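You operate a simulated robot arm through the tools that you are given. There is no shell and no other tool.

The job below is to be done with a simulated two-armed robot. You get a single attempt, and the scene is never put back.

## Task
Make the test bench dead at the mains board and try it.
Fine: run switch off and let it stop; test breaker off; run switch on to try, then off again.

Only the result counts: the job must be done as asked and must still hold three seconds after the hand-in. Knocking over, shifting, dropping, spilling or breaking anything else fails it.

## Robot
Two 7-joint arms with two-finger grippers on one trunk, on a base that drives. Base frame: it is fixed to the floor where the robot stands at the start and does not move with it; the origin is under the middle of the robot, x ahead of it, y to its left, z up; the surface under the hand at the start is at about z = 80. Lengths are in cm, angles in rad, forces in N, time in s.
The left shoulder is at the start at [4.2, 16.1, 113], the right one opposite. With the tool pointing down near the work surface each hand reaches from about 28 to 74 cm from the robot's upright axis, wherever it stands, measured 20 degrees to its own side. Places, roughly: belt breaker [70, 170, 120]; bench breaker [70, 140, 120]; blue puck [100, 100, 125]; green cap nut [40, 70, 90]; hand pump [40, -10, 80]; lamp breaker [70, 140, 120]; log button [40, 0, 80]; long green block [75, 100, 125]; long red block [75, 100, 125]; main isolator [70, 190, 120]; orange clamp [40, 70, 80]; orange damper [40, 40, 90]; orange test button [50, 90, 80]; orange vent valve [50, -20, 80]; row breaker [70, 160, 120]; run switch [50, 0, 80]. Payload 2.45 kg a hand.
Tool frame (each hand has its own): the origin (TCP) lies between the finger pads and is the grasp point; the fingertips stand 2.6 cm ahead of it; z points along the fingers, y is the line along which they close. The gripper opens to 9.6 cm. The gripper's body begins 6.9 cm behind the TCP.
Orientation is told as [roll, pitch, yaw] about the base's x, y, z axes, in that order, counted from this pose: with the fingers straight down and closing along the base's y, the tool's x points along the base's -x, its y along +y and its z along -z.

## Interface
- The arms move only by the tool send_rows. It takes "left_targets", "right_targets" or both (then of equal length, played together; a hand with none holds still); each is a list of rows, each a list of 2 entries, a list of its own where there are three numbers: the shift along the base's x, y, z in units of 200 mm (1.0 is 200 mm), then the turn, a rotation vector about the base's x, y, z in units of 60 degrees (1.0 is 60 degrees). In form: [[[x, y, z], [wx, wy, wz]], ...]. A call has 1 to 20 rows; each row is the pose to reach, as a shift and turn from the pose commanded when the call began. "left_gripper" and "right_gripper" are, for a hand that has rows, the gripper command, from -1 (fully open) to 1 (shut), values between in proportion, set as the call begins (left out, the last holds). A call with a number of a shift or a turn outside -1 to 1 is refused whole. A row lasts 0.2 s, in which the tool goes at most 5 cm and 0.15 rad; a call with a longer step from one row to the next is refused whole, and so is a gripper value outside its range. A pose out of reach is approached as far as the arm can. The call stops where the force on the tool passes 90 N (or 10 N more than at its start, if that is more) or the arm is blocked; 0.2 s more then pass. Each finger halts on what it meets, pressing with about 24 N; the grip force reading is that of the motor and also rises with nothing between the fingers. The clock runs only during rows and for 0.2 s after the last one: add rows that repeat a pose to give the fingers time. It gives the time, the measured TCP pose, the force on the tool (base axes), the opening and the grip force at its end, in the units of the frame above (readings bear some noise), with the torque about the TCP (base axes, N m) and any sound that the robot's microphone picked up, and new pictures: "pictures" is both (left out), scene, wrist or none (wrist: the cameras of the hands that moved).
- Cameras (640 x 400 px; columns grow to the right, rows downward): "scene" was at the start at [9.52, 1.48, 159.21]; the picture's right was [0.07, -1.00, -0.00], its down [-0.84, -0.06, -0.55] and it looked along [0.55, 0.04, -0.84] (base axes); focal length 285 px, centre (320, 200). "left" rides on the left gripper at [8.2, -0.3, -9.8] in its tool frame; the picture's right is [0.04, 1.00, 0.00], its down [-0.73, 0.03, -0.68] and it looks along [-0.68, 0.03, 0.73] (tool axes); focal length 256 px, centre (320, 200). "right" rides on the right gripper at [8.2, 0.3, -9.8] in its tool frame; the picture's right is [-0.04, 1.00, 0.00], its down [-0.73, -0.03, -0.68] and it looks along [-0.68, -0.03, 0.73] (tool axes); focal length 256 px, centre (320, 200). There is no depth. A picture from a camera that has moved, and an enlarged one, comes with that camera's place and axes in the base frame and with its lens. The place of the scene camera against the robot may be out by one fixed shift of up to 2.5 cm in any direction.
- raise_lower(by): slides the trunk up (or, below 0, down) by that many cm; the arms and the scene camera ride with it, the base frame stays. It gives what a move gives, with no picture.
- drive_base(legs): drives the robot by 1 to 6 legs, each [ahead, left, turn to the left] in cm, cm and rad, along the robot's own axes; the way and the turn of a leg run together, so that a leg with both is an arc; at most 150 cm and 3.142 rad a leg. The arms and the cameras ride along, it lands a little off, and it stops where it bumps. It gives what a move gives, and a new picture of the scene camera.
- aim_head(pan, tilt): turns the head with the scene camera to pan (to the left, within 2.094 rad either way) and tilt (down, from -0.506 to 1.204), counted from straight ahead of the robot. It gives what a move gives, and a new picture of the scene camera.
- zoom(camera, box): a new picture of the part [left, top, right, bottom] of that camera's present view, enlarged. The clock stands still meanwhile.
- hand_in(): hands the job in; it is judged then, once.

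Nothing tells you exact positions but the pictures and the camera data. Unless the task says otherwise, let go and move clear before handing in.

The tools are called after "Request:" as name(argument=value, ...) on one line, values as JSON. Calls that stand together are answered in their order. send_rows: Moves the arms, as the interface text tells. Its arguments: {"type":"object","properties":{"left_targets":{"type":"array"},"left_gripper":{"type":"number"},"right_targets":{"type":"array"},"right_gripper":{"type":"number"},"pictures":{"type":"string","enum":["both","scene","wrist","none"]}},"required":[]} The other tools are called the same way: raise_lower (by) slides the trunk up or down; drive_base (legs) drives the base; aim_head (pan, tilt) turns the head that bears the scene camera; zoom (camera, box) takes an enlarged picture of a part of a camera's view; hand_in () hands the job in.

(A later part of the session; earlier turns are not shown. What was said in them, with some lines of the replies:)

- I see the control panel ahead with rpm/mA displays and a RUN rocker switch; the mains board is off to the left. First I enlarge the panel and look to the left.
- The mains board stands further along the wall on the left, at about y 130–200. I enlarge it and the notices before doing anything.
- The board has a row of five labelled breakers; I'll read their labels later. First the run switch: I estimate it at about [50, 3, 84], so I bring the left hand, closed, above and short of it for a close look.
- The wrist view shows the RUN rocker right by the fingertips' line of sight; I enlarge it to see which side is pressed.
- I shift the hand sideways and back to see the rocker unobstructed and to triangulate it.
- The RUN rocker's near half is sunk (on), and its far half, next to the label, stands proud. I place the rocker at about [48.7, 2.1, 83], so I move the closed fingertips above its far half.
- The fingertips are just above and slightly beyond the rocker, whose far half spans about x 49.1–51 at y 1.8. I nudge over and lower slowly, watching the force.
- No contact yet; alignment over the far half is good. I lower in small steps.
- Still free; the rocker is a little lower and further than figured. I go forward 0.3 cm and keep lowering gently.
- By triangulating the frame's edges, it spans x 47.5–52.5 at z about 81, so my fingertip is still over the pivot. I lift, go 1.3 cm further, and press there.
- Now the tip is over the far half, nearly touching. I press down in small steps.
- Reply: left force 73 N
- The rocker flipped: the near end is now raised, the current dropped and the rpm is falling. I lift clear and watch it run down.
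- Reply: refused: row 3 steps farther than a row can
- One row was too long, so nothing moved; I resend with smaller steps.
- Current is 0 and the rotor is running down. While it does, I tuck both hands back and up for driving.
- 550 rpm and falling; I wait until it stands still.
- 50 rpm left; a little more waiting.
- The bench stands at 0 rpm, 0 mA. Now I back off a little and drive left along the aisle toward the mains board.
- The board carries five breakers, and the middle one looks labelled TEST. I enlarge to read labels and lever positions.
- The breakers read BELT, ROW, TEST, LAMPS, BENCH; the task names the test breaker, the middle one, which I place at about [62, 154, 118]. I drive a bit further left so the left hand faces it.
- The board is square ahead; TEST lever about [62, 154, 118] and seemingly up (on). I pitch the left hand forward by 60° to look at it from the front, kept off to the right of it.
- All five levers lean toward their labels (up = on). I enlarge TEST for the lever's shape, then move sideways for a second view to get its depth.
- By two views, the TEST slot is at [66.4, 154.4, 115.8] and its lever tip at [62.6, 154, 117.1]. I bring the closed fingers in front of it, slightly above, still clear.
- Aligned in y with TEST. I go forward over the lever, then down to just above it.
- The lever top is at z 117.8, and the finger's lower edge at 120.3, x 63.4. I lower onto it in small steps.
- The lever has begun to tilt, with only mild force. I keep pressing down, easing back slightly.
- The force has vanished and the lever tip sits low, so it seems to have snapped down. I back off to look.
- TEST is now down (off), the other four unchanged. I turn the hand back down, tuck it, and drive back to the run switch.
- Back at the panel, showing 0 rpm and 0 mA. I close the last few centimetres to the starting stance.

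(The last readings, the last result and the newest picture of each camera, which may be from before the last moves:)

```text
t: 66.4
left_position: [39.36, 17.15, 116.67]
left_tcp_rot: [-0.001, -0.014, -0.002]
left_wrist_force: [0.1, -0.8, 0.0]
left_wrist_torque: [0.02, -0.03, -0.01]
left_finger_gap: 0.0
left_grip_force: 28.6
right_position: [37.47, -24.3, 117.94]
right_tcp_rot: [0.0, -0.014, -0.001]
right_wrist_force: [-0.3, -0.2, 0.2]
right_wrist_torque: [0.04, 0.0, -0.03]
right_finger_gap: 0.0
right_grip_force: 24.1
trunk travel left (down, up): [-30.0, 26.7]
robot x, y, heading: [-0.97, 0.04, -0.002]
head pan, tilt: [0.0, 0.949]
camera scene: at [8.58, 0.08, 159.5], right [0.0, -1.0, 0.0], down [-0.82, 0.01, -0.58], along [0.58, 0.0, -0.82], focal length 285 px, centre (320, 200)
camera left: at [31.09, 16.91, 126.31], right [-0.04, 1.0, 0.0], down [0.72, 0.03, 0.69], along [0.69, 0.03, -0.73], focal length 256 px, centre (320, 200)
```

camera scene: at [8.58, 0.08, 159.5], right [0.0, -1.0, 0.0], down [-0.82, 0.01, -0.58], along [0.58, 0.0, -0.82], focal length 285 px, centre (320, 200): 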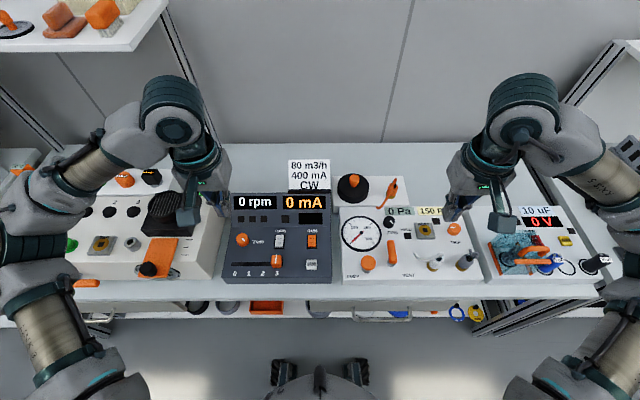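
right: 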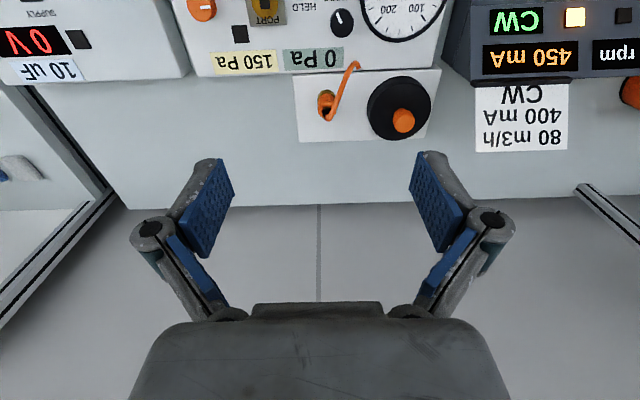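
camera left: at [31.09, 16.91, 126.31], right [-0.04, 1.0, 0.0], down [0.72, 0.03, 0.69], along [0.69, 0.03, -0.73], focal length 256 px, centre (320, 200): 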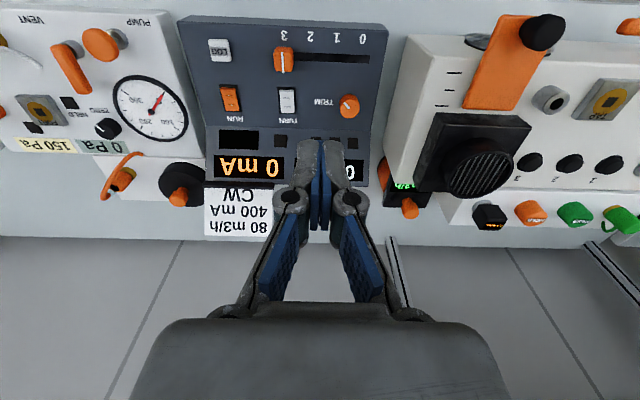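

I bring the left hand over the rocker's near half (centre x 48.7, y 1.8), staying at height for a check.

Request:
send_rows(left_targets=[[[0.06, -0.1, -0.1], [0, 0, 0]], [[0.12, -0.2, -0.2], [0, 0, 0]], [[0.18, -0.3, -0.3], [0, 0, 0]], [[0.24, -0.4, -0.4], [0, 0, 0]], [[0.3, -0.5, -0.5], [0, 0, 0]], [[0.36, -0.6, -0.6], [0, 0, 0]], [[0.42, -0.7, -0.7], [0, 0, 0]], [[0.467, -0.7675, -0.8], [0, 0, 0]], [[0.467, -0.7675, -1.0], [0, 0, 0]], [[0.467, -0.7675, -1.0], [0, 0, 0]], [[0.467, -0.7675, -1.0], [0, 0, 0]]], pictures="wrist")

Request:
zoom(camera="left", box=[240, 60, 400, 180])

```text
t: 68.8
left_position: [48.85, 2.28, 96.71]
left_tcp_rot: [-0.004, -0.014, -0.002]
left_wrist_force: [-0.3, -0.1, -0.1]
left_wrist_torque: [0.0, -0.02, -0.02]
left_finger_gap: 0.0
left_grip_force: 28.7
right_position: [37.35, -23.78, 118.02]
right_tcp_rot: [-0.004, -0.016, -0.002]
right_wrist_force: [0.1, 0.2, 0.8]
right_wrist_torque: [0.0, 0.0, 0.01]
right_finger_gap: 0.0
right_grip_force: 24.7
trunk travel left (down, up): [-30.0, 26.7]
robot x, y, heading: [-1.04, -0.28, -0.003]
head pan, tilt: [0.0, 0.949]
camera left: at [40.47, 2.04, 106.27], right [-0.04, 1.0, 0.0], down [0.72, 0.03, 0.69], along [0.69, 0.02, -0.72], focal length 256 px, centre (320, 200)
```

left: 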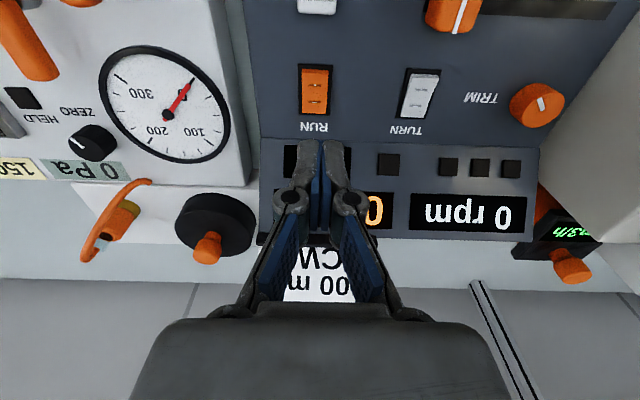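

```text
3.33 times, centred on (320, 120) of left
camera zoom: at [40.47, 2.04, 106.27], right [-0.04, 1.0, 0.0], down [0.72, 0.03, 0.69], along [0.69, 0.02, -0.72], focal length 853 px, centre (320, 467)
```

zoom: 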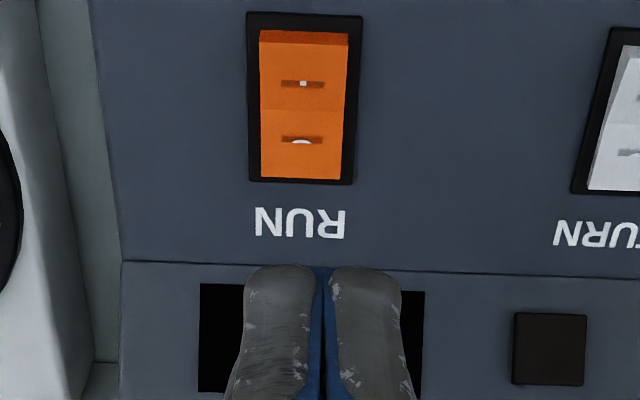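

The rocker's frame is confirmed at x 47.6–52.5, y 1.75, with its near half raised (off). I shift 0.5 cm and lower onto the near half.

Request:
send_rows(left_targets=[[[0, -0.026, -0.1], [0, 0, 0]], [[-0.003, -0.026, -0.3], [0, 0, 0]], [[-0.003, -0.026, -0.45], [0, 0, 0]], [[-0.003, -0.026, -0.55], [0, 0, 0]], [[-0.003, -0.026, -0.58], [0, 0, 0]], [[-0.003, -0.026, -0.58], [0, 0, 0]], [[-0.003, -0.026, -0.58], [0, 0, 0]]], pictures="wrist")

Request:
zoom(camera="left", box=[240, 80, 400, 200])

```text
t: 70.4
left_position: [48.78, 1.86, 85.05]
left_tcp_rot: [-0.005, -0.015, -0.003]
left_wrist_force: [-0.5, 0.3, 0.0]
left_wrist_torque: [-0.03, -0.02, -0.01]
left_finger_gap: 0.0
left_grip_force: 28.2
right_position: [37.42, -23.82, 118.03]
right_tcp_rot: [-0.003, -0.013, -0.002]
right_wrist_force: [-0.4, 0.2, 0.4]
right_wrist_torque: [-0.01, -0.01, 0.01]
right_finger_gap: 0.0
right_grip_force: 23.9
trunk travel left (down, up): [-30.0, 26.7]
robot x, y, heading: [-1.07, 0.19, -0.006]
head pan, tilt: [0.0, 0.949]
camera left: at [40.49, 1.6, 94.67], right [-0.04, 1.0, 0.0], down [0.72, 0.03, 0.69], along [0.69, 0.02, -0.72], focal length 256 px, centre (320, 200)
```

left: 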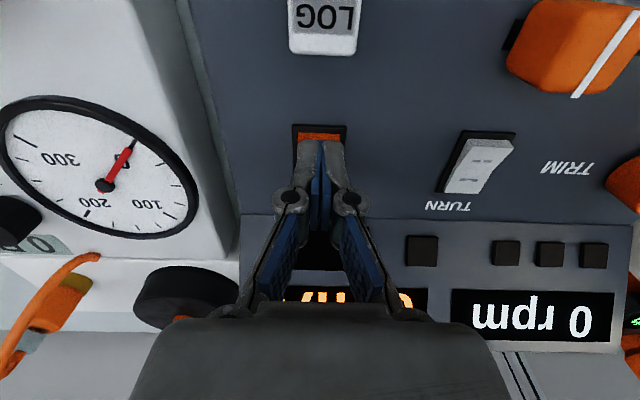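

```text
3.33 times, centred on (320, 140) of left
camera zoom: at [40.49, 1.6, 94.67], right [-0.04, 1.0, 0.0], down [0.72, 0.03, 0.69], along [0.69, 0.02, -0.72], focal length 853 px, centre (320, 400)
```

zoom: 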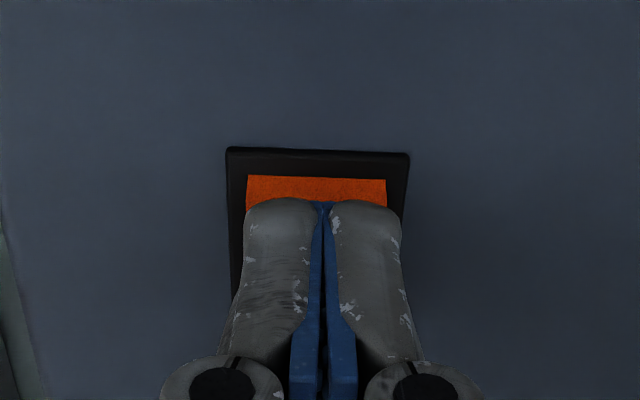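

Aligned over the near half. I press down gently to try the run switch on.

Request:
send_rows(left_targets=[[[0, 0, -0.01], [0, 0, 0]], [[0, 0, -0.02], [0, 0, 0]], [[0, 0, -0.03], [0, 0, 0]], [[0, 0, -0.04], [0, 0, 0]], [[0, 0, -0.05], [0, 0, 0]], [[0, 0, -0.06], [0, 0, 0]], [[0, 0, -0.06], [0, 0, 0]]], pictures="both")

Request:
zoom(camera="left", box=[240, 80, 400, 200])

```text
t: 72.0
left_position: [48.59, 1.75, 84.39]
left_tcp_rot: [-0.005, -0.021, 0.002]
left_wrist_force: [4.3, 4.5, 29.2]
left_wrist_torque: [0.15, -0.45, -0.01]
left_finger_gap: 0.59
left_grip_force: 28.8
right_position: [37.07, -23.81, 118.07]
right_tcp_rot: [-0.004, -0.017, -0.003]
right_wrist_force: [-1.3, -1.0, -0.1]
right_wrist_torque: [0.02, 0.0, -0.01]
right_finger_gap: 0.0
right_grip_force: 24.3
trunk travel left (down, up): [-30.0, 26.7]
robot x, y, heading: [-0.95, -0.17, 0.001]
head pan, tilt: [0.0, 0.949]
camera scene: at [8.23, 0.81, 159.58], right [0.0, -1.0, 0.0], down [-0.81, 0.0, -0.58], along [0.58, 0.0, -0.81], focal length 285 px, centre (320, 200)
camera left: at [40.29, 1.59, 93.82], right [-0.04, 1.0, -0.01], down [0.72, 0.03, 0.69], along [0.69, 0.02, -0.72], focal length 256 px, centre (320, 200)
```

scene: 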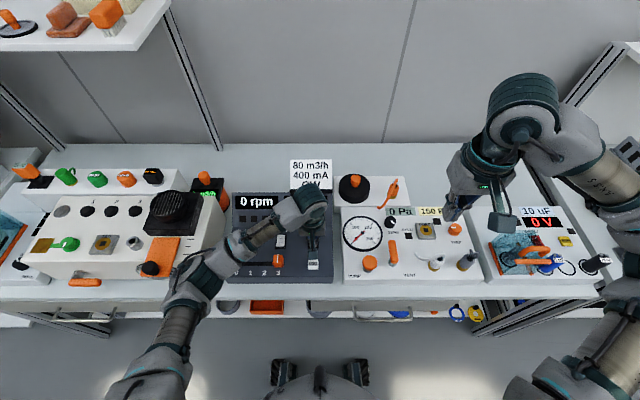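
left: 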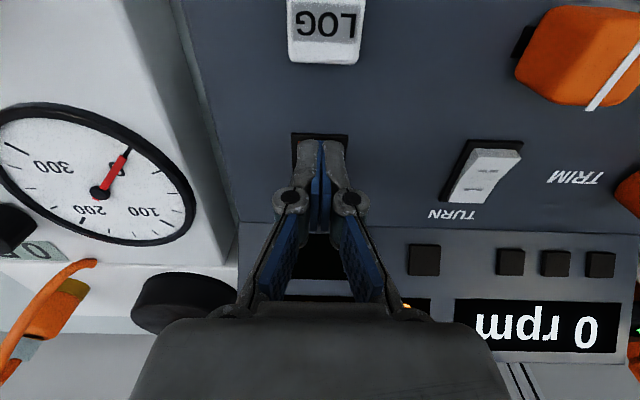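

```text
3.33 times, centred on (320, 140) of left
camera zoom: at [40.29, 1.59, 93.82], right [-0.04, 1.0, -0.01], down [0.72, 0.03, 0.69], along [0.69, 0.02, -0.72], focal length 853 px, centre (320, 400)
```

zoom: 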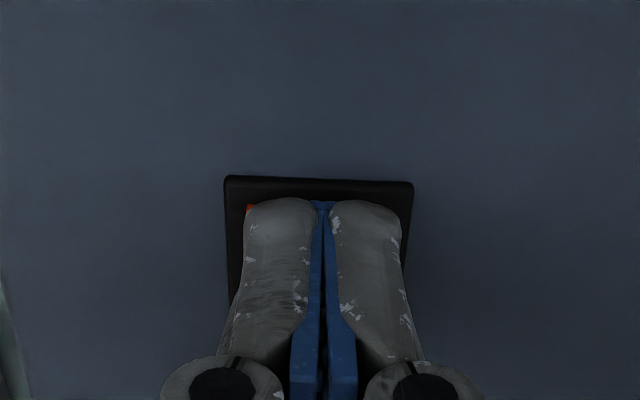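

29 N on the tip; the near half looks down. I lift to see whether the rocker flipped.

Request:
send_rows(left_targets=[[[0, 0, 0.1], [0, 0, 0]], [[0, 0, 0.3], [0, 0, 0]], [[0, 0, 0.5], [0, 0, 0]], [[0, 0, 0.6], [0, 0, 0]], [[0, 0, 0.6], [0, 0, 0]]], pictures="wrist")

Request:
zoom(camera="left", box=[240, 60, 400, 180])

```text
t: 73.2
left_position: [48.73, 1.61, 96.14]
left_tcp_rot: [-0.005, -0.014, -0.001]
left_wrist_force: [0.4, 1.2, 0.3]
left_wrist_torque: [0.0, 0.0, 0.01]
left_finger_gap: 0.01
left_grip_force: 28.3
right_position: [37.43, -23.71, 118.08]
right_tcp_rot: [-0.004, -0.014, -0.002]
right_wrist_force: [0.5, -0.3, -0.1]
right_wrist_torque: [-0.02, 0.05, 0.01]
right_finger_gap: 0.0
right_grip_force: 23.8
trunk travel left (down, up): [-30.0, 26.7]
robot x, y, heading: [-1.09, 0.01, -0.002]
head pan, tilt: [0.0, 0.949]
camera left: at [40.31, 1.34, 105.67], right [-0.04, 1.0, 0.0], down [0.72, 0.03, 0.69], along [0.69, 0.02, -0.73], focal length 256 px, centre (320, 200)
```

left: 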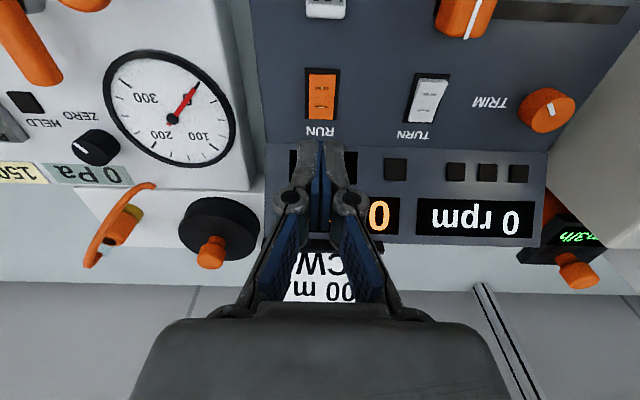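

```text
3.33 times, centred on (320, 120) of left
camera zoom: at [40.31, 1.34, 105.67], right [-0.04, 1.0, 0.0], down [0.72, 0.03, 0.69], along [0.69, 0.02, -0.73], focal length 853 px, centre (320, 467)
```

zoom: 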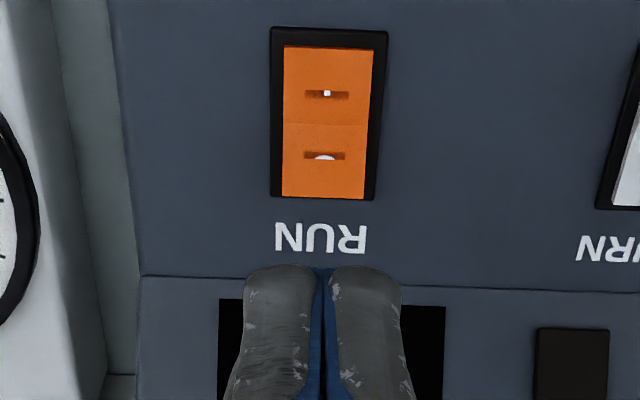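

The rocker is now on (near half sunk) and the bench stays at 0 rpm: dead. I hold a couple of seconds to confirm on the displays, moving the hand slightly aside.

Request:
send_rows(left_targets=[[[-0.1, 0.15, 0.1], [0, 0, 0]], [[-0.2, 0.3, 0.2], [0, 0, 0]], [[-0.3, 0.45, 0.25], [0, 0, 0]], [[-0.4, 0.6, 0.25], [0, 0, 0]], [[-0.4, 0.6, 0.25], [0, 0, 0]], [[-0.4, 0.6, 0.25], [0, 0, 0]], [[-0.4, 0.6, 0.25], [0, 0, 0]], [[-0.4, 0.6, 0.25], [0, 0, 0]], [[-0.4, 0.6, 0.25], [0, 0, 0]], [[-0.4, 0.6, 0.25], [0, 0, 0]]], pictures="both")

Request:
zoom(camera="scene", box=[220, 160, 350, 290])

Request:
zoom(camera="left", box=[170, 60, 330, 180])

```text
t: 75.4
left_position: [40.8, 13.63, 100.65]
left_tcp_rot: [-0.004, -0.016, -0.001]
left_wrist_force: [-0.4, -0.3, 0.7]
left_wrist_torque: [-0.01, -0.02, 0.0]
left_finger_gap: 0.0
left_grip_force: 28.4
right_position: [37.38, -23.74, 117.97]
right_tcp_rot: [-0.002, -0.015, -0.001]
right_wrist_force: [-0.5, -0.7, -1.2]
right_wrist_torque: [-0.01, 0.0, -0.01]
right_finger_gap: 0.0
right_grip_force: 23.9
trunk travel left (down, up): [-30.0, 26.7]
robot x, y, heading: [-0.65, -0.38, -0.004]
head pan, tilt: [0.0, 0.949]
camera scene: at [8.64, 0.82, 159.5], right [0.0, -1.0, 0.0], down [-0.82, 0.0, -0.58], along [0.58, 0.0, -0.82], focal length 285 px, centre (320, 200)
camera left: at [32.46, 13.58, 110.16], right [-0.04, 1.0, 0.0], down [0.72, 0.03, 0.69], along [0.69, 0.02, -0.72], focal length 256 px, centre (320, 200)
```

scene: 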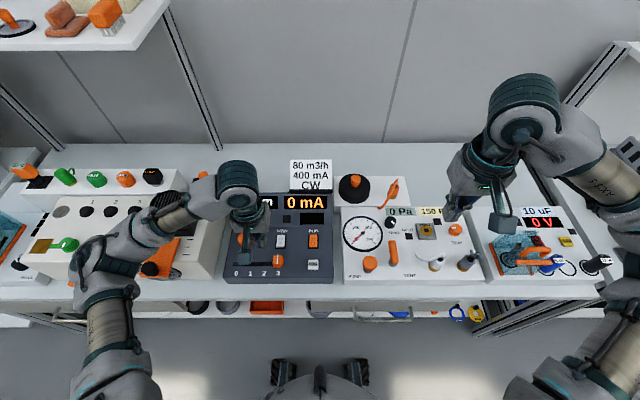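
left: 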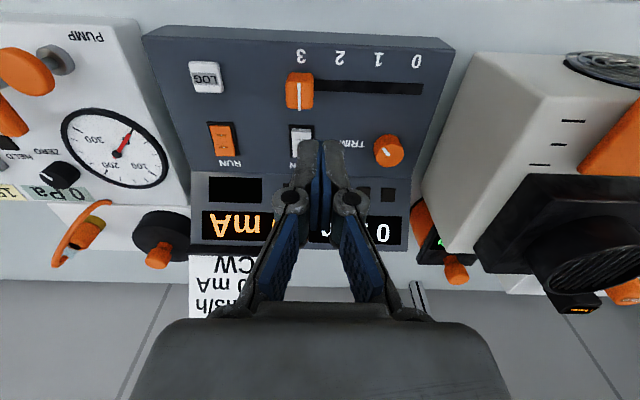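

```text
3.08 times, centred on (285, 225) of scene
camera zoom: at [8.64, 0.82, 159.5], right [0.0, -1.0, 0.0], down [-0.82, 0.0, -0.58], along [0.58, 0.0, -0.82], focal length 876 px, centre (428, 123)
```

zoom: 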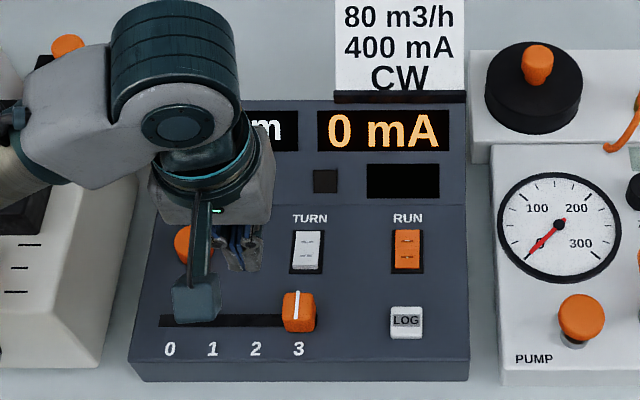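

```text
3.33 times, centred on (250, 120) of left
camera zoom: at [32.46, 13.58, 110.16], right [-0.04, 1.0, 0.0], down [0.72, 0.03, 0.69], along [0.69, 0.02, -0.72], focal length 853 px, centre (553, 467)
```

zoom: 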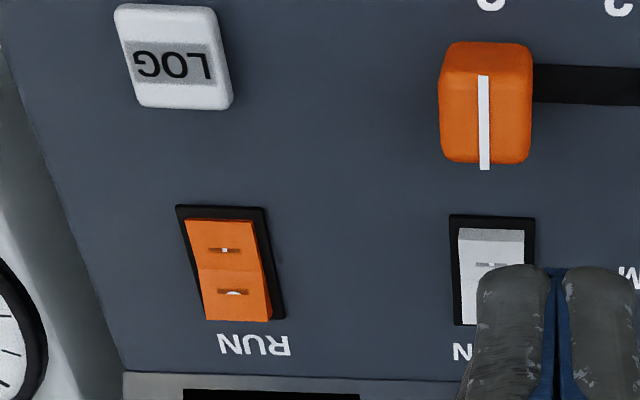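

Run switch on, 0 mA and 0 rpm: the bench is proven dead. Now the switch off again: fingertips over the far half at [51.3, 1.8].

Request:
send_rows(left_targets=[[[0.13, -0.15, 0], [0, 0, 0]], [[0.26, -0.3, 0], [0, 0, 0]], [[0.39, -0.45, 0], [0, 0, 0]], [[0.525, -0.59, 0], [0, 0, 0]], [[0.525, -0.59, -0.2], [0, 0, 0]], [[0.525, -0.59, -0.4], [0, 0, 0]], [[0.525, -0.59, -0.6], [0, 0, 0]], [[0.525, -0.59, -0.74], [0, 0, 0]], [[0.525, -0.59, -0.74], [0, 0, 0]], [[0.525, -0.59, -0.74], [0, 0, 0]]], pictures="wrist")

Request:
zoom(camera="left", box=[240, 80, 400, 200])

```text
t: 77.6
left_position: [51.24, 2.09, 86.08]
left_tcp_rot: [-0.002, -0.013, -0.002]
left_wrist_force: [0.5, -0.2, -0.4]
left_wrist_torque: [0.0, 0.0, -0.02]
left_finger_gap: 0.0
left_grip_force: 28.6
right_position: [37.38, -23.91, 118.04]
right_tcp_rot: [-0.004, -0.013, 0.0]
right_wrist_force: [0.2, 0.1, 0.2]
right_wrist_torque: [-0.02, 0.0, -0.02]
right_finger_gap: 0.0
right_grip_force: 23.5
trunk travel left (down, up): [-30.0, 26.7]
robot x, y, heading: [-0.83, -0.07, -0.005]
head pan, tilt: [0.0, 0.949]
camera left: at [42.93, 1.79, 95.66], right [-0.04, 1.0, 0.0], down [0.72, 0.03, 0.69], along [0.69, 0.02, -0.73], focal length 256 px, centre (320, 200)
```

left: 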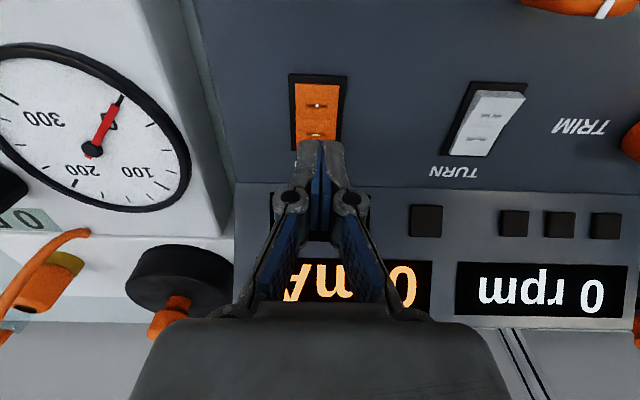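

```text
3.33 times, centred on (320, 140) of left
camera zoom: at [42.93, 1.79, 95.66], right [-0.04, 1.0, 0.0], down [0.72, 0.03, 0.69], along [0.69, 0.02, -0.73], focal length 853 px, centre (320, 400)
```

zoom: 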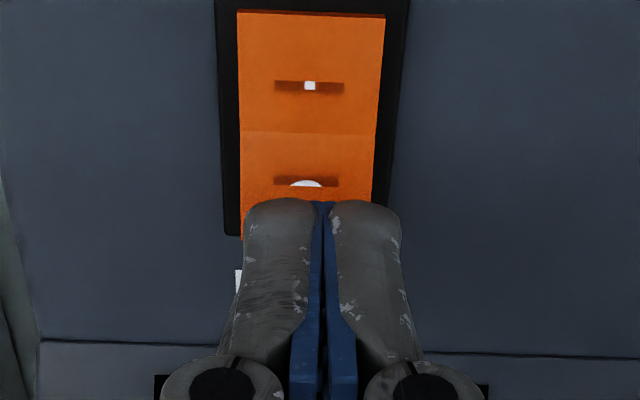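

Well placed over the far half; I nudge 0.3 cm right and press.

Request:
send_rows(left_targets=[[[0, -0.015, -0.03], [0, 0, 0]], [[0, -0.015, -0.06], [0, 0, 0]], [[0, -0.015, -0.08], [0, 0, 0]], [[0, -0.015, -0.095], [0, 0, 0]], [[0, -0.015, -0.11], [0, 0, 0]], [[0, -0.015, -0.125], [0, 0, 0]], [[0, -0.015, -0.135], [0, 0, 0]]], pictures="wrist")

Request:
zoom(camera="left", box=[240, 80, 400, 200])

```text
t: 79.2
left_position: [51.07, 1.7, 84.32]
left_tcp_rot: [-0.009, -0.029, -0.002]
left_wrist_force: [1.6, 7.3, 68.0]
left_wrist_torque: [0.23, 0.69, -0.25]
left_finger_gap: 0.59
left_grip_force: 28.1
right_position: [36.95, -23.62, 118.29]
right_tcp_rot: [-0.006, -0.019, -0.002]
right_wrist_force: [-0.1, -0.5, -0.6]
right_wrist_torque: [0.0, -0.01, -0.01]
right_finger_gap: 0.0
right_grip_force: 24.0
trunk travel left (down, up): [-30.0, 26.7]
robot x, y, heading: [-0.94, -0.27, -0.008]
head pan, tilt: [0.0, 0.949]
camera left: at [42.63, 1.55, 93.79], right [-0.04, 1.0, -0.01], down [0.71, 0.03, 0.7], along [0.7, 0.02, -0.71], focal length 256 px, centre (320, 200)
```

left: 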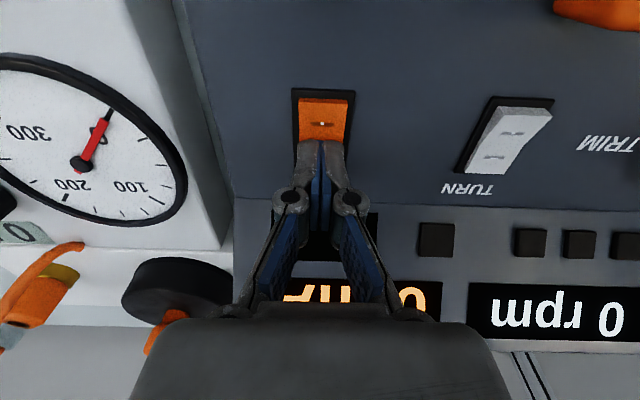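

```text
3.33 times, centred on (320, 140) of left
camera zoom: at [42.63, 1.55, 93.79], right [-0.04, 1.0, -0.01], down [0.71, 0.03, 0.7], along [0.7, 0.02, -0.71], focal length 853 px, centre (320, 400)
```

zoom: 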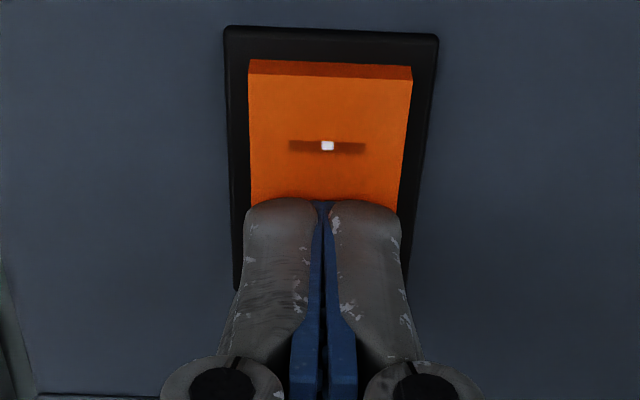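

The rocker has tilted; I lift to check whether it stayed over.

Request:
send_rows(left_targets=[[[0, 0, 0.1], [0, 0, 0]], [[0, 0, 0.3], [0, 0, 0]], [[-0.1, 0, 0.5], [0, 0, 0]], [[-0.12, 0, 0.6], [0, 0, 0]], [[-0.12, 0, 0.6], [0, 0, 0]]], pictures="wrist")

Request:
zoom(camera="left", box=[240, 60, 400, 180])

```text
t: 80.4
left_position: [48.79, 1.59, 95.14]
left_tcp_rot: [-0.002, -0.012, -0.003]
left_wrist_force: [-0.4, 0.0, 0.3]
left_wrist_torque: [0.0, 0.02, -0.02]
left_finger_gap: 0.02
left_grip_force: 28.4
right_position: [37.21, -23.89, 118.04]
right_tcp_rot: [-0.004, -0.015, -0.003]
right_wrist_force: [-0.1, 0.2, -0.3]
right_wrist_torque: [-0.02, 0.02, -0.02]
right_finger_gap: 0.0
right_grip_force: 23.9
trunk travel left (down, up): [-30.0, 26.7]
robot x, y, heading: [-0.9, 0.14, 0.003]
head pan, tilt: [0.0, 0.949]
camera left: at [40.44, 1.33, 104.93], right [-0.04, 1.0, 0.0], down [0.72, 0.03, 0.69], along [0.69, 0.03, -0.73], focal length 256 px, centre (320, 200)
```

left: 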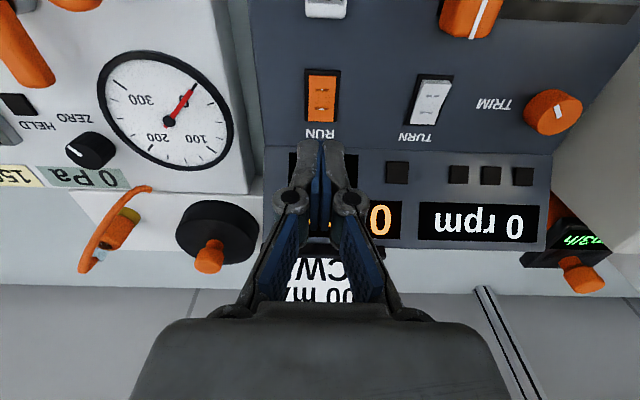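

```text
3.33 times, centred on (320, 120) of left
camera zoom: at [40.44, 1.33, 104.93], right [-0.04, 1.0, 0.0], down [0.72, 0.03, 0.69], along [0.69, 0.03, -0.73], focal length 853 px, centre (320, 467)
```

zoom: 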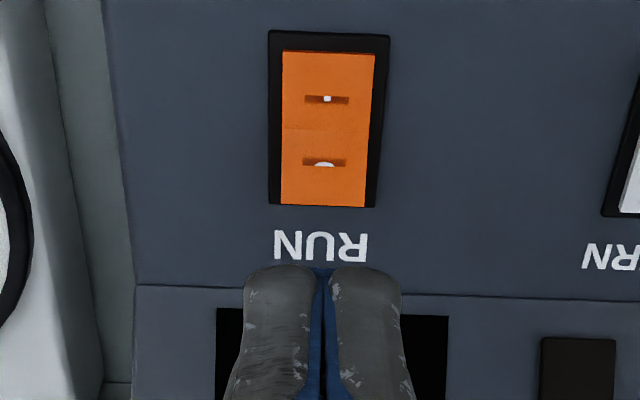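

It sprang back: still on (bench still dead). My tip likely rested on the bezel, so I tilt the fingers slightly to lead with their far edge and press just inside the rocker's end.

Request:
send_rows(left_targets=[[[0.05, 0.005, 0], [0, 0.064, 0]], [[0.101, 0.008, 0], [0, 0.127, 0]], [[0.101, 0.008, -0.15], [0, 0.127, 0]], [[0.101, 0.008, -0.3], [0, 0.127, 0]], [[0.101, 0.008, -0.42], [0, 0.127, 0]], [[0.101, 0.008, -0.42], [0, 0.127, 0]], [[0.101, 0.008, -0.42], [0, 0.127, 0]]], pictures="wrist")

Request:
zoom(camera="left", box=[240, 80, 400, 200])

Request:
zoom(camera="scene", box=[220, 160, 350, 290])

```text
t: 82.0
left_position: [50.81, 1.8, 86.93]
left_tcp_rot: [-0.004, 0.121, -0.001]
left_wrist_force: [-0.5, 0.1, -0.4]
left_wrist_torque: [0.01, -0.02, 0.0]
left_finger_gap: 0.01
left_grip_force: 28.3
right_position: [37.25, -23.86, 118.04]
right_tcp_rot: [-0.005, -0.013, -0.002]
right_wrist_force: [0.1, -0.1, 0.2]
right_wrist_torque: [0.01, 0.02, -0.03]
right_finger_gap: 0.0
right_grip_force: 23.9
trunk travel left (down, up): [-30.0, 26.7]
robot x, y, heading: [-0.79, -0.32, -0.002]
head pan, tilt: [0.0, 0.949]
camera left: at [43.77, 1.55, 97.57], right [-0.04, 1.0, 0.0], down [0.81, 0.03, 0.59], along [0.59, 0.02, -0.81], focal length 256 px, centre (320, 200)
```

left: 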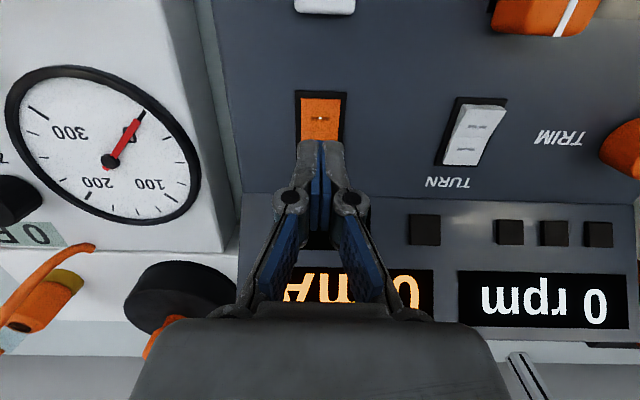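

```text
3.33 times, centred on (320, 140) of left
camera zoom: at [43.77, 1.55, 97.57], right [-0.04, 1.0, 0.0], down [0.81, 0.03, 0.59], along [0.59, 0.02, -0.81], focal length 853 px, centre (320, 400)
```

zoom: 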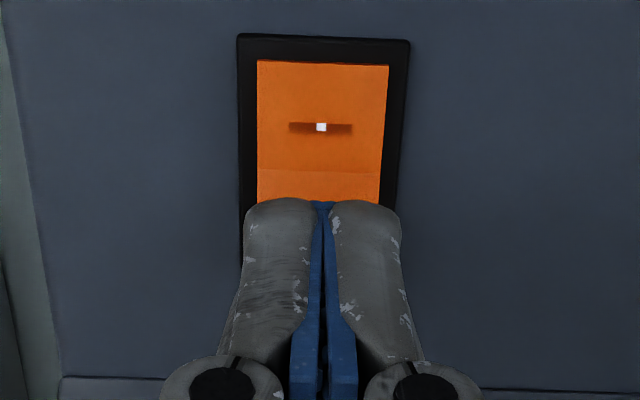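

```text
3.08 times, centred on (285, 225) of scene
camera zoom: at [8.7, 0.67, 159.49], right [0.0, -1.0, 0.0], down [-0.82, 0.0, -0.58], along [0.58, 0.0, -0.82], focal length 876 px, centre (428, 123)
```

zoom: 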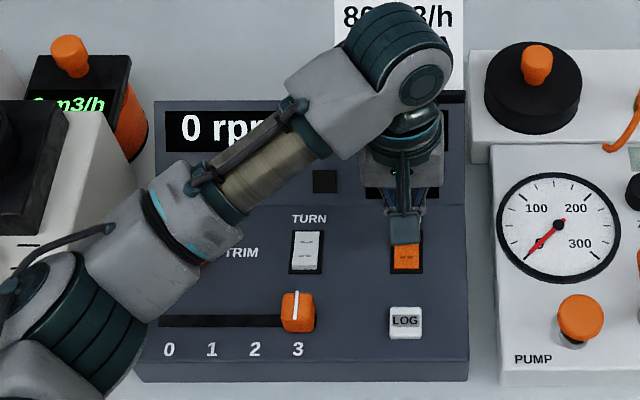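

The tilted fingertips are over the far half, the hand clear of the sign. I press down in small steps.

Request:
send_rows(left_targets=[[[0, 0, -0.05], [0, 0, 0]], [[0, 0, -0.09], [0, 0, 0]], [[0, 0, -0.105], [0, 0, 0]], [[0, 0, -0.12], [0, 0, 0]], [[0, 0, -0.135], [0, 0, 0]], [[0, 0, -0.15], [0, 0, 0]], [[0, 0, -0.165], [0, 0, 0]], [[0, 0, -0.18], [0, 0, 0]]], pictures="wrist")

Request:
zoom(camera="left", box=[240, 80, 400, 200])

```text
t: 83.8
left_position: [50.75, 1.76, 84.23]
left_tcp_rot: [-0.009, 0.102, -0.002]
left_wrist_force: [4.5, 4.2, 69.3]
left_wrist_torque: [0.13, 0.46, -0.33]
left_finger_gap: 0.6
left_grip_force: 28.4
right_position: [36.85, -23.67, 118.27]
right_tcp_rot: [-0.004, -0.019, -0.003]
right_wrist_force: [-0.1, -0.5, -0.2]
right_wrist_torque: [0.02, 0.0, 0.02]
right_finger_gap: 0.0
right_grip_force: 23.6
trunk travel left (down, up): [-30.0, 26.7]
robot x, y, heading: [-0.87, -0.41, -0.003]
head pan, tilt: [0.0, 0.949]
camera left: at [43.62, 1.65, 94.74], right [-0.04, 1.0, 0.0], down [0.8, 0.03, 0.6], along [0.6, 0.02, -0.8], focal length 256 px, centre (320, 200)
```

left: 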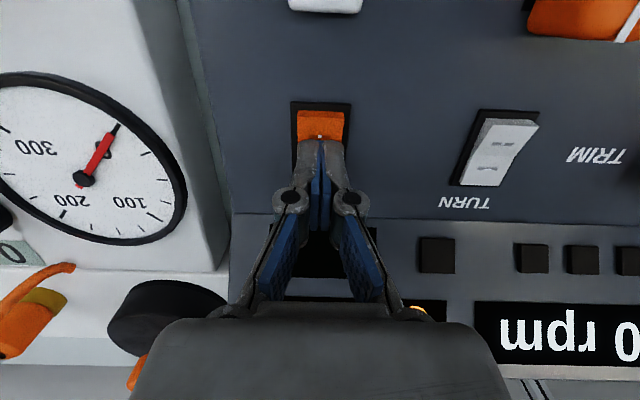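

```text
3.33 times, centred on (320, 140) of left
camera zoom: at [43.62, 1.65, 94.74], right [-0.04, 1.0, 0.0], down [0.8, 0.03, 0.6], along [0.6, 0.02, -0.8], focal length 853 px, centre (320, 400)
```

zoom: 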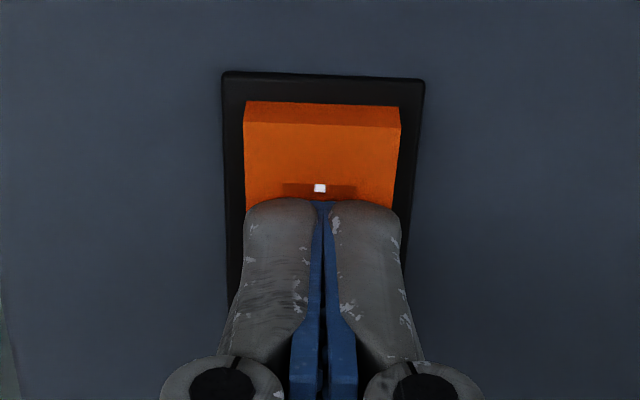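

The rocker tilted more; a touch more pressure to be sure, then lift.

Request:
send_rows(left_targets=[[[0.005, 0, -0.008], [0, 0, 0]], [[0.005, 0, -0.014], [0, 0, 0]], [[0.005, 0, -0.014], [0, 0, 0]]], pictures="none")

Request:
send_rows(left_targets=[[[0, 0, 0.1], [0, 0, 0]], [[0, 0, 0.3], [0, 0, 0]], [[-0.1, 0, 0.5], [0, 0, 0]], [[-0.12, 0, 0.6], [0, 0, 0]], [[-0.12, 0, 0.6], [0, 0, 0]]], pictures="wrist")

Request:
zoom(camera="left", box=[240, 60, 400, 180])

```text
t: 84.6
left_position: [50.57, 1.88, 84.26]
left_tcp_rot: [-0.013, 0.098, -0.001]
left_wrist_force: [-0.7, 6.2, 85.8]
left_wrist_torque: [0.23, 0.68, -0.09]
left_finger_gap: 0.6
left_grip_force: 29.0
right_position: [36.63, -23.71, 118.32]
right_tcp_rot: [-0.004, -0.02, -0.003]
right_wrist_force: [0.4, 0.7, 0.4]
right_wrist_torque: [0.03, 0.04, -0.01]
right_finger_gap: 0.0
right_grip_force: 23.9
trunk travel left (down, up): [-30.0, 26.7]
robot x, y, heading: [-1.3, -0.32, -0.005]
head pan, tilt: [0.0, 0.949]
```

```text
t: 85.8
left_position: [48.11, 1.85, 95.13]
left_tcp_rot: [0.001, 0.12, 0.0]
left_wrist_force: [-0.8, -0.2, 0.3]
left_wrist_torque: [0.0, 0.0, -0.03]
left_finger_gap: 0.0
left_grip_force: 28.4
right_position: [37.38, -24.06, 118.04]
right_tcp_rot: [-0.001, -0.014, -0.003]
right_wrist_force: [-0.5, -0.6, -0.2]
right_wrist_torque: [0.01, -0.01, 0.03]
right_finger_gap: 0.02
right_grip_force: 23.9
trunk travel left (down, up): [-30.0, 26.7]
robot x, y, heading: [-0.98, -0.09, -0.003]
head pan, tilt: [0.0, 0.949]
camera left: at [41.26, 1.59, 105.62], right [-0.04, 1.0, 0.0], down [0.81, 0.03, 0.59], along [0.59, 0.03, -0.81], focal length 256 px, centre (320, 200)
```

left: 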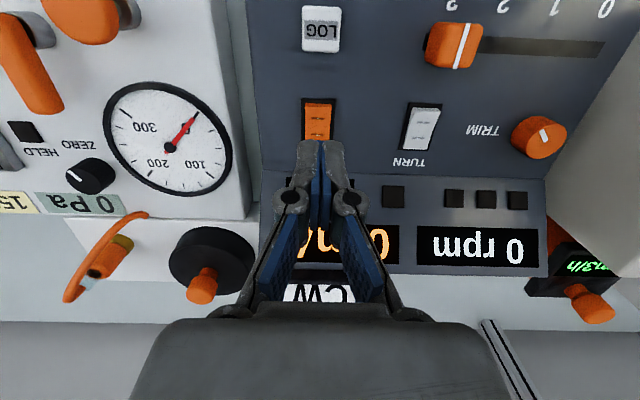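

```text
3.33 times, centred on (320, 120) of left
camera zoom: at [41.26, 1.59, 105.62], right [-0.04, 1.0, 0.0], down [0.81, 0.03, 0.59], along [0.59, 0.03, -0.81], focal length 853 px, centre (320, 467)
```

zoom: 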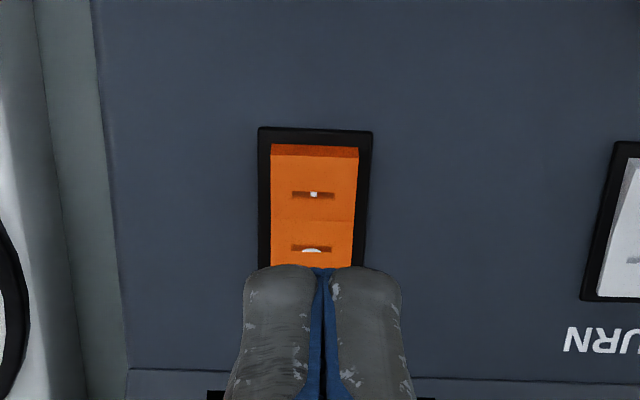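

The rocker's near end now stands raised: off, and it stays. I withdraw the hand and verify from the scene camera.

Request:
send_rows(left_targets=[[[-0.05, 0.1, 0.1], [0, -0.06, 0]], [[-0.15, 0.2, 0.2], [0, -0.127, 0]], [[-0.2, 0.35, 0.3], [0, -0.127, 0]], [[-0.3, 0.5, 0.4], [0, -0.127, 0]], [[-0.35, 0.65, 0.5], [0, -0.127, 0]], [[-0.4, 0.8, 0.6], [0, -0.127, 0]], [[-0.4, 0.9, 0.75], [0, -0.127, 0]], [[-0.4, 0.9, 0.9], [0, -0.127, 0]], [[-0.4, 0.9, 0.9], [0, -0.127, 0]], [[-0.4, 0.9, 0.9], [0, -0.127, 0]]], pictures="both")

Request:
zoom(camera="scene", box=[220, 160, 350, 290])

Request:
zoom(camera="left", box=[170, 40, 330, 160])

Request:
aim_head(pan=1.2, tilt=0.4)

Request:
zoom(camera="scene", box=[290, 120, 350, 200])

```text
t: 88.0
left_position: [40.45, 19.81, 113.29]
left_tcp_rot: [-0.005, -0.014, -0.003]
left_wrist_force: [-1.0, 0.1, -0.8]
left_wrist_torque: [0.01, -0.02, 0.01]
left_finger_gap: 0.0
left_grip_force: 27.9
right_position: [37.34, -23.7, 118.05]
right_tcp_rot: [-0.004, -0.014, 0.0]
right_wrist_force: [-0.1, -0.5, 0.2]
right_wrist_torque: [-0.03, 0.0, 0.03]
right_finger_gap: 0.01
right_grip_force: 24.2
trunk travel left (down, up): [-30.0, 26.7]
robot x, y, heading: [-1.18, -0.1, -0.006]
head pan, tilt: [0.0, 0.949]
camera scene: at [8.62, 0.84, 159.5], right [0.0, -1.0, 0.0], down [-0.82, 0.0, -0.58], along [0.58, 0.0, -0.82], focal length 285 px, centre (320, 200)
camera left: at [32.26, 19.59, 122.84], right [-0.04, 1.0, 0.0], down [0.72, 0.03, 0.69], along [0.69, 0.02, -0.73], focal length 256 px, centre (320, 200)
```

scene: 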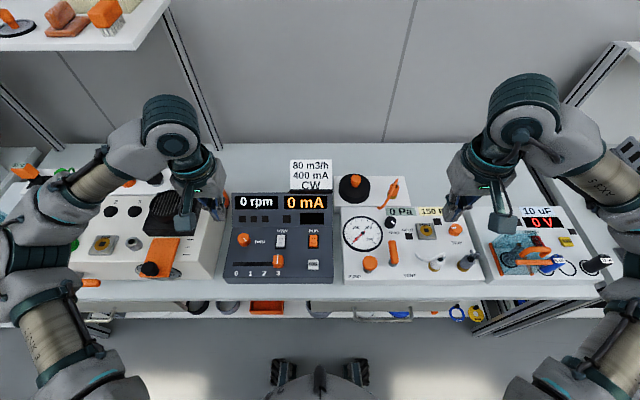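
left: 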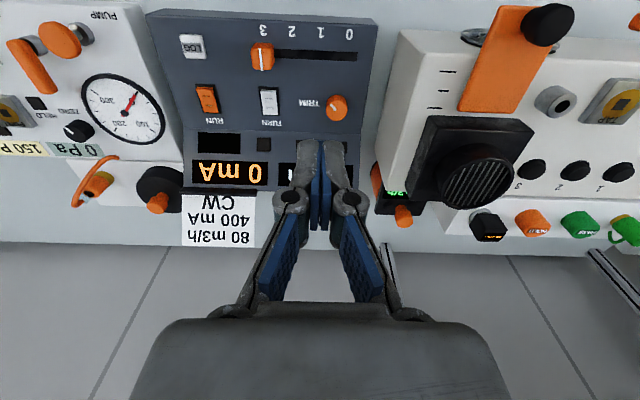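

```text
3.08 times, centred on (285, 225) of scene
camera zoom: at [8.62, 0.84, 159.5], right [0.0, -1.0, 0.0], down [-0.82, 0.0, -0.58], along [0.58, 0.0, -0.82], focal length 876 px, centre (428, 123)
```

zoom: 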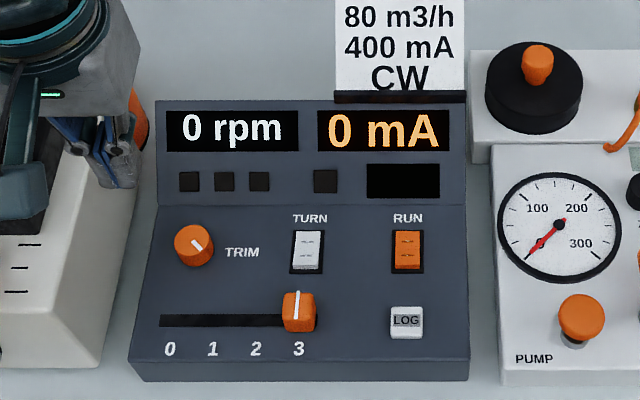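

```text
3.33 times, centred on (250, 100) of left
camera zoom: at [32.26, 19.59, 122.84], right [-0.04, 1.0, 0.0], down [0.72, 0.03, 0.69], along [0.69, 0.02, -0.73], focal length 853 px, centre (553, 533)
```

zoom: 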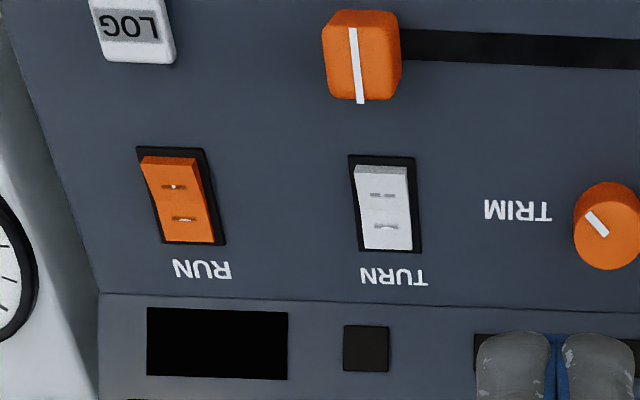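

```text
t: 89.4
left_position: [40.62, 20.0, 113.26]
left_tcp_rot: [-0.004, -0.014, -0.001]
left_wrist_force: [0.6, 0.1, 0.7]
left_wrist_torque: [-0.02, 0.03, 0.0]
left_finger_gap: 0.0
left_grip_force: 28.7
right_position: [37.35, -23.68, 118.09]
right_tcp_rot: [-0.005, -0.014, -0.003]
right_wrist_force: [-0.4, -0.6, -0.2]
right_wrist_torque: [0.02, -0.02, 0.02]
right_finger_gap: 0.0
right_grip_force: 24.1
trunk travel left (down, up): [-30.0, 26.7]
robot x, y, heading: [-0.99, -0.49, -0.003]
head pan, tilt: [1.201, 0.4]
camera scene: at [4.75, 9.55, 164.17], right [0.93, -0.36, 0.0], down [-0.15, -0.36, -0.92], along [0.33, 0.86, -0.39], focal length 285 px, centre (320, 200)
```

scene: 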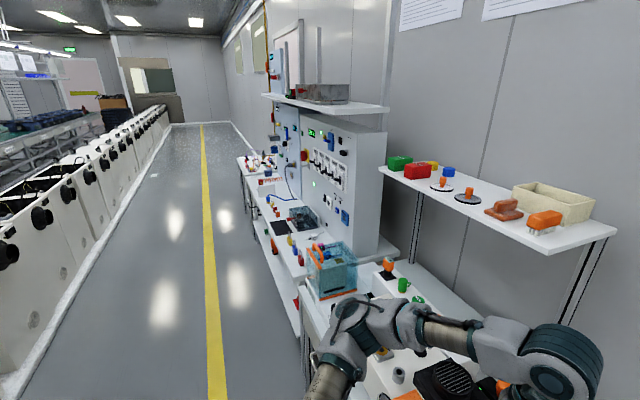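

```text
5.00 times, centred on (320, 160) of scene
camera zoom: at [4.75, 9.55, 164.17], right [0.93, -0.36, 0.0], down [-0.15, -0.36, -0.92], along [0.33, 0.86, -0.39], focal length 1423 px, centre (320, 400)
```

zoom: 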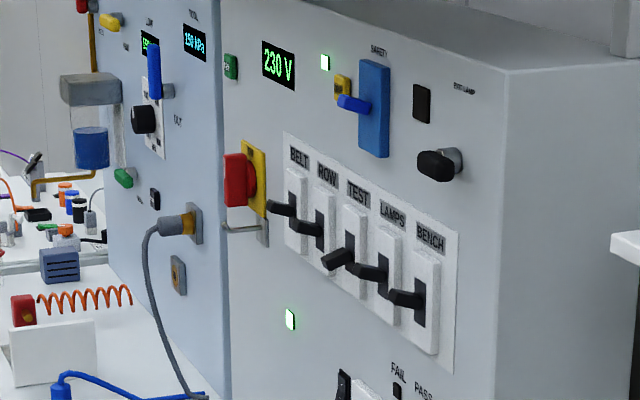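

RUN is off with 0 rpm and 0 mA, only the TEST breaker is down, and both hands are clear. I hand the job in.

Request:
hand_in()

```text
The job is handed in.
```

The test bench is dead at the mains board, I tried it, and the job is handed in; no verdict came back.

- **Run switch off:** I pressed the RUN rocker off and waited until the panel read 0 rpm and 0 mA.
- **Test breaker off:** the TEST breaker on the mains board is down. BELT, ROW, LAMPS and BENCH are still up.
- **Try:** with TEST off, I pressed RUN on. The panel stayed at 0 rpm and 0 mA.
- **Run switch off again:** the first press sprang back to on, so I pressed it again. It stayed off after I lifted the hand.

At the end both hands were clear, and I saw nothing knocked or shifted in the last pictures.
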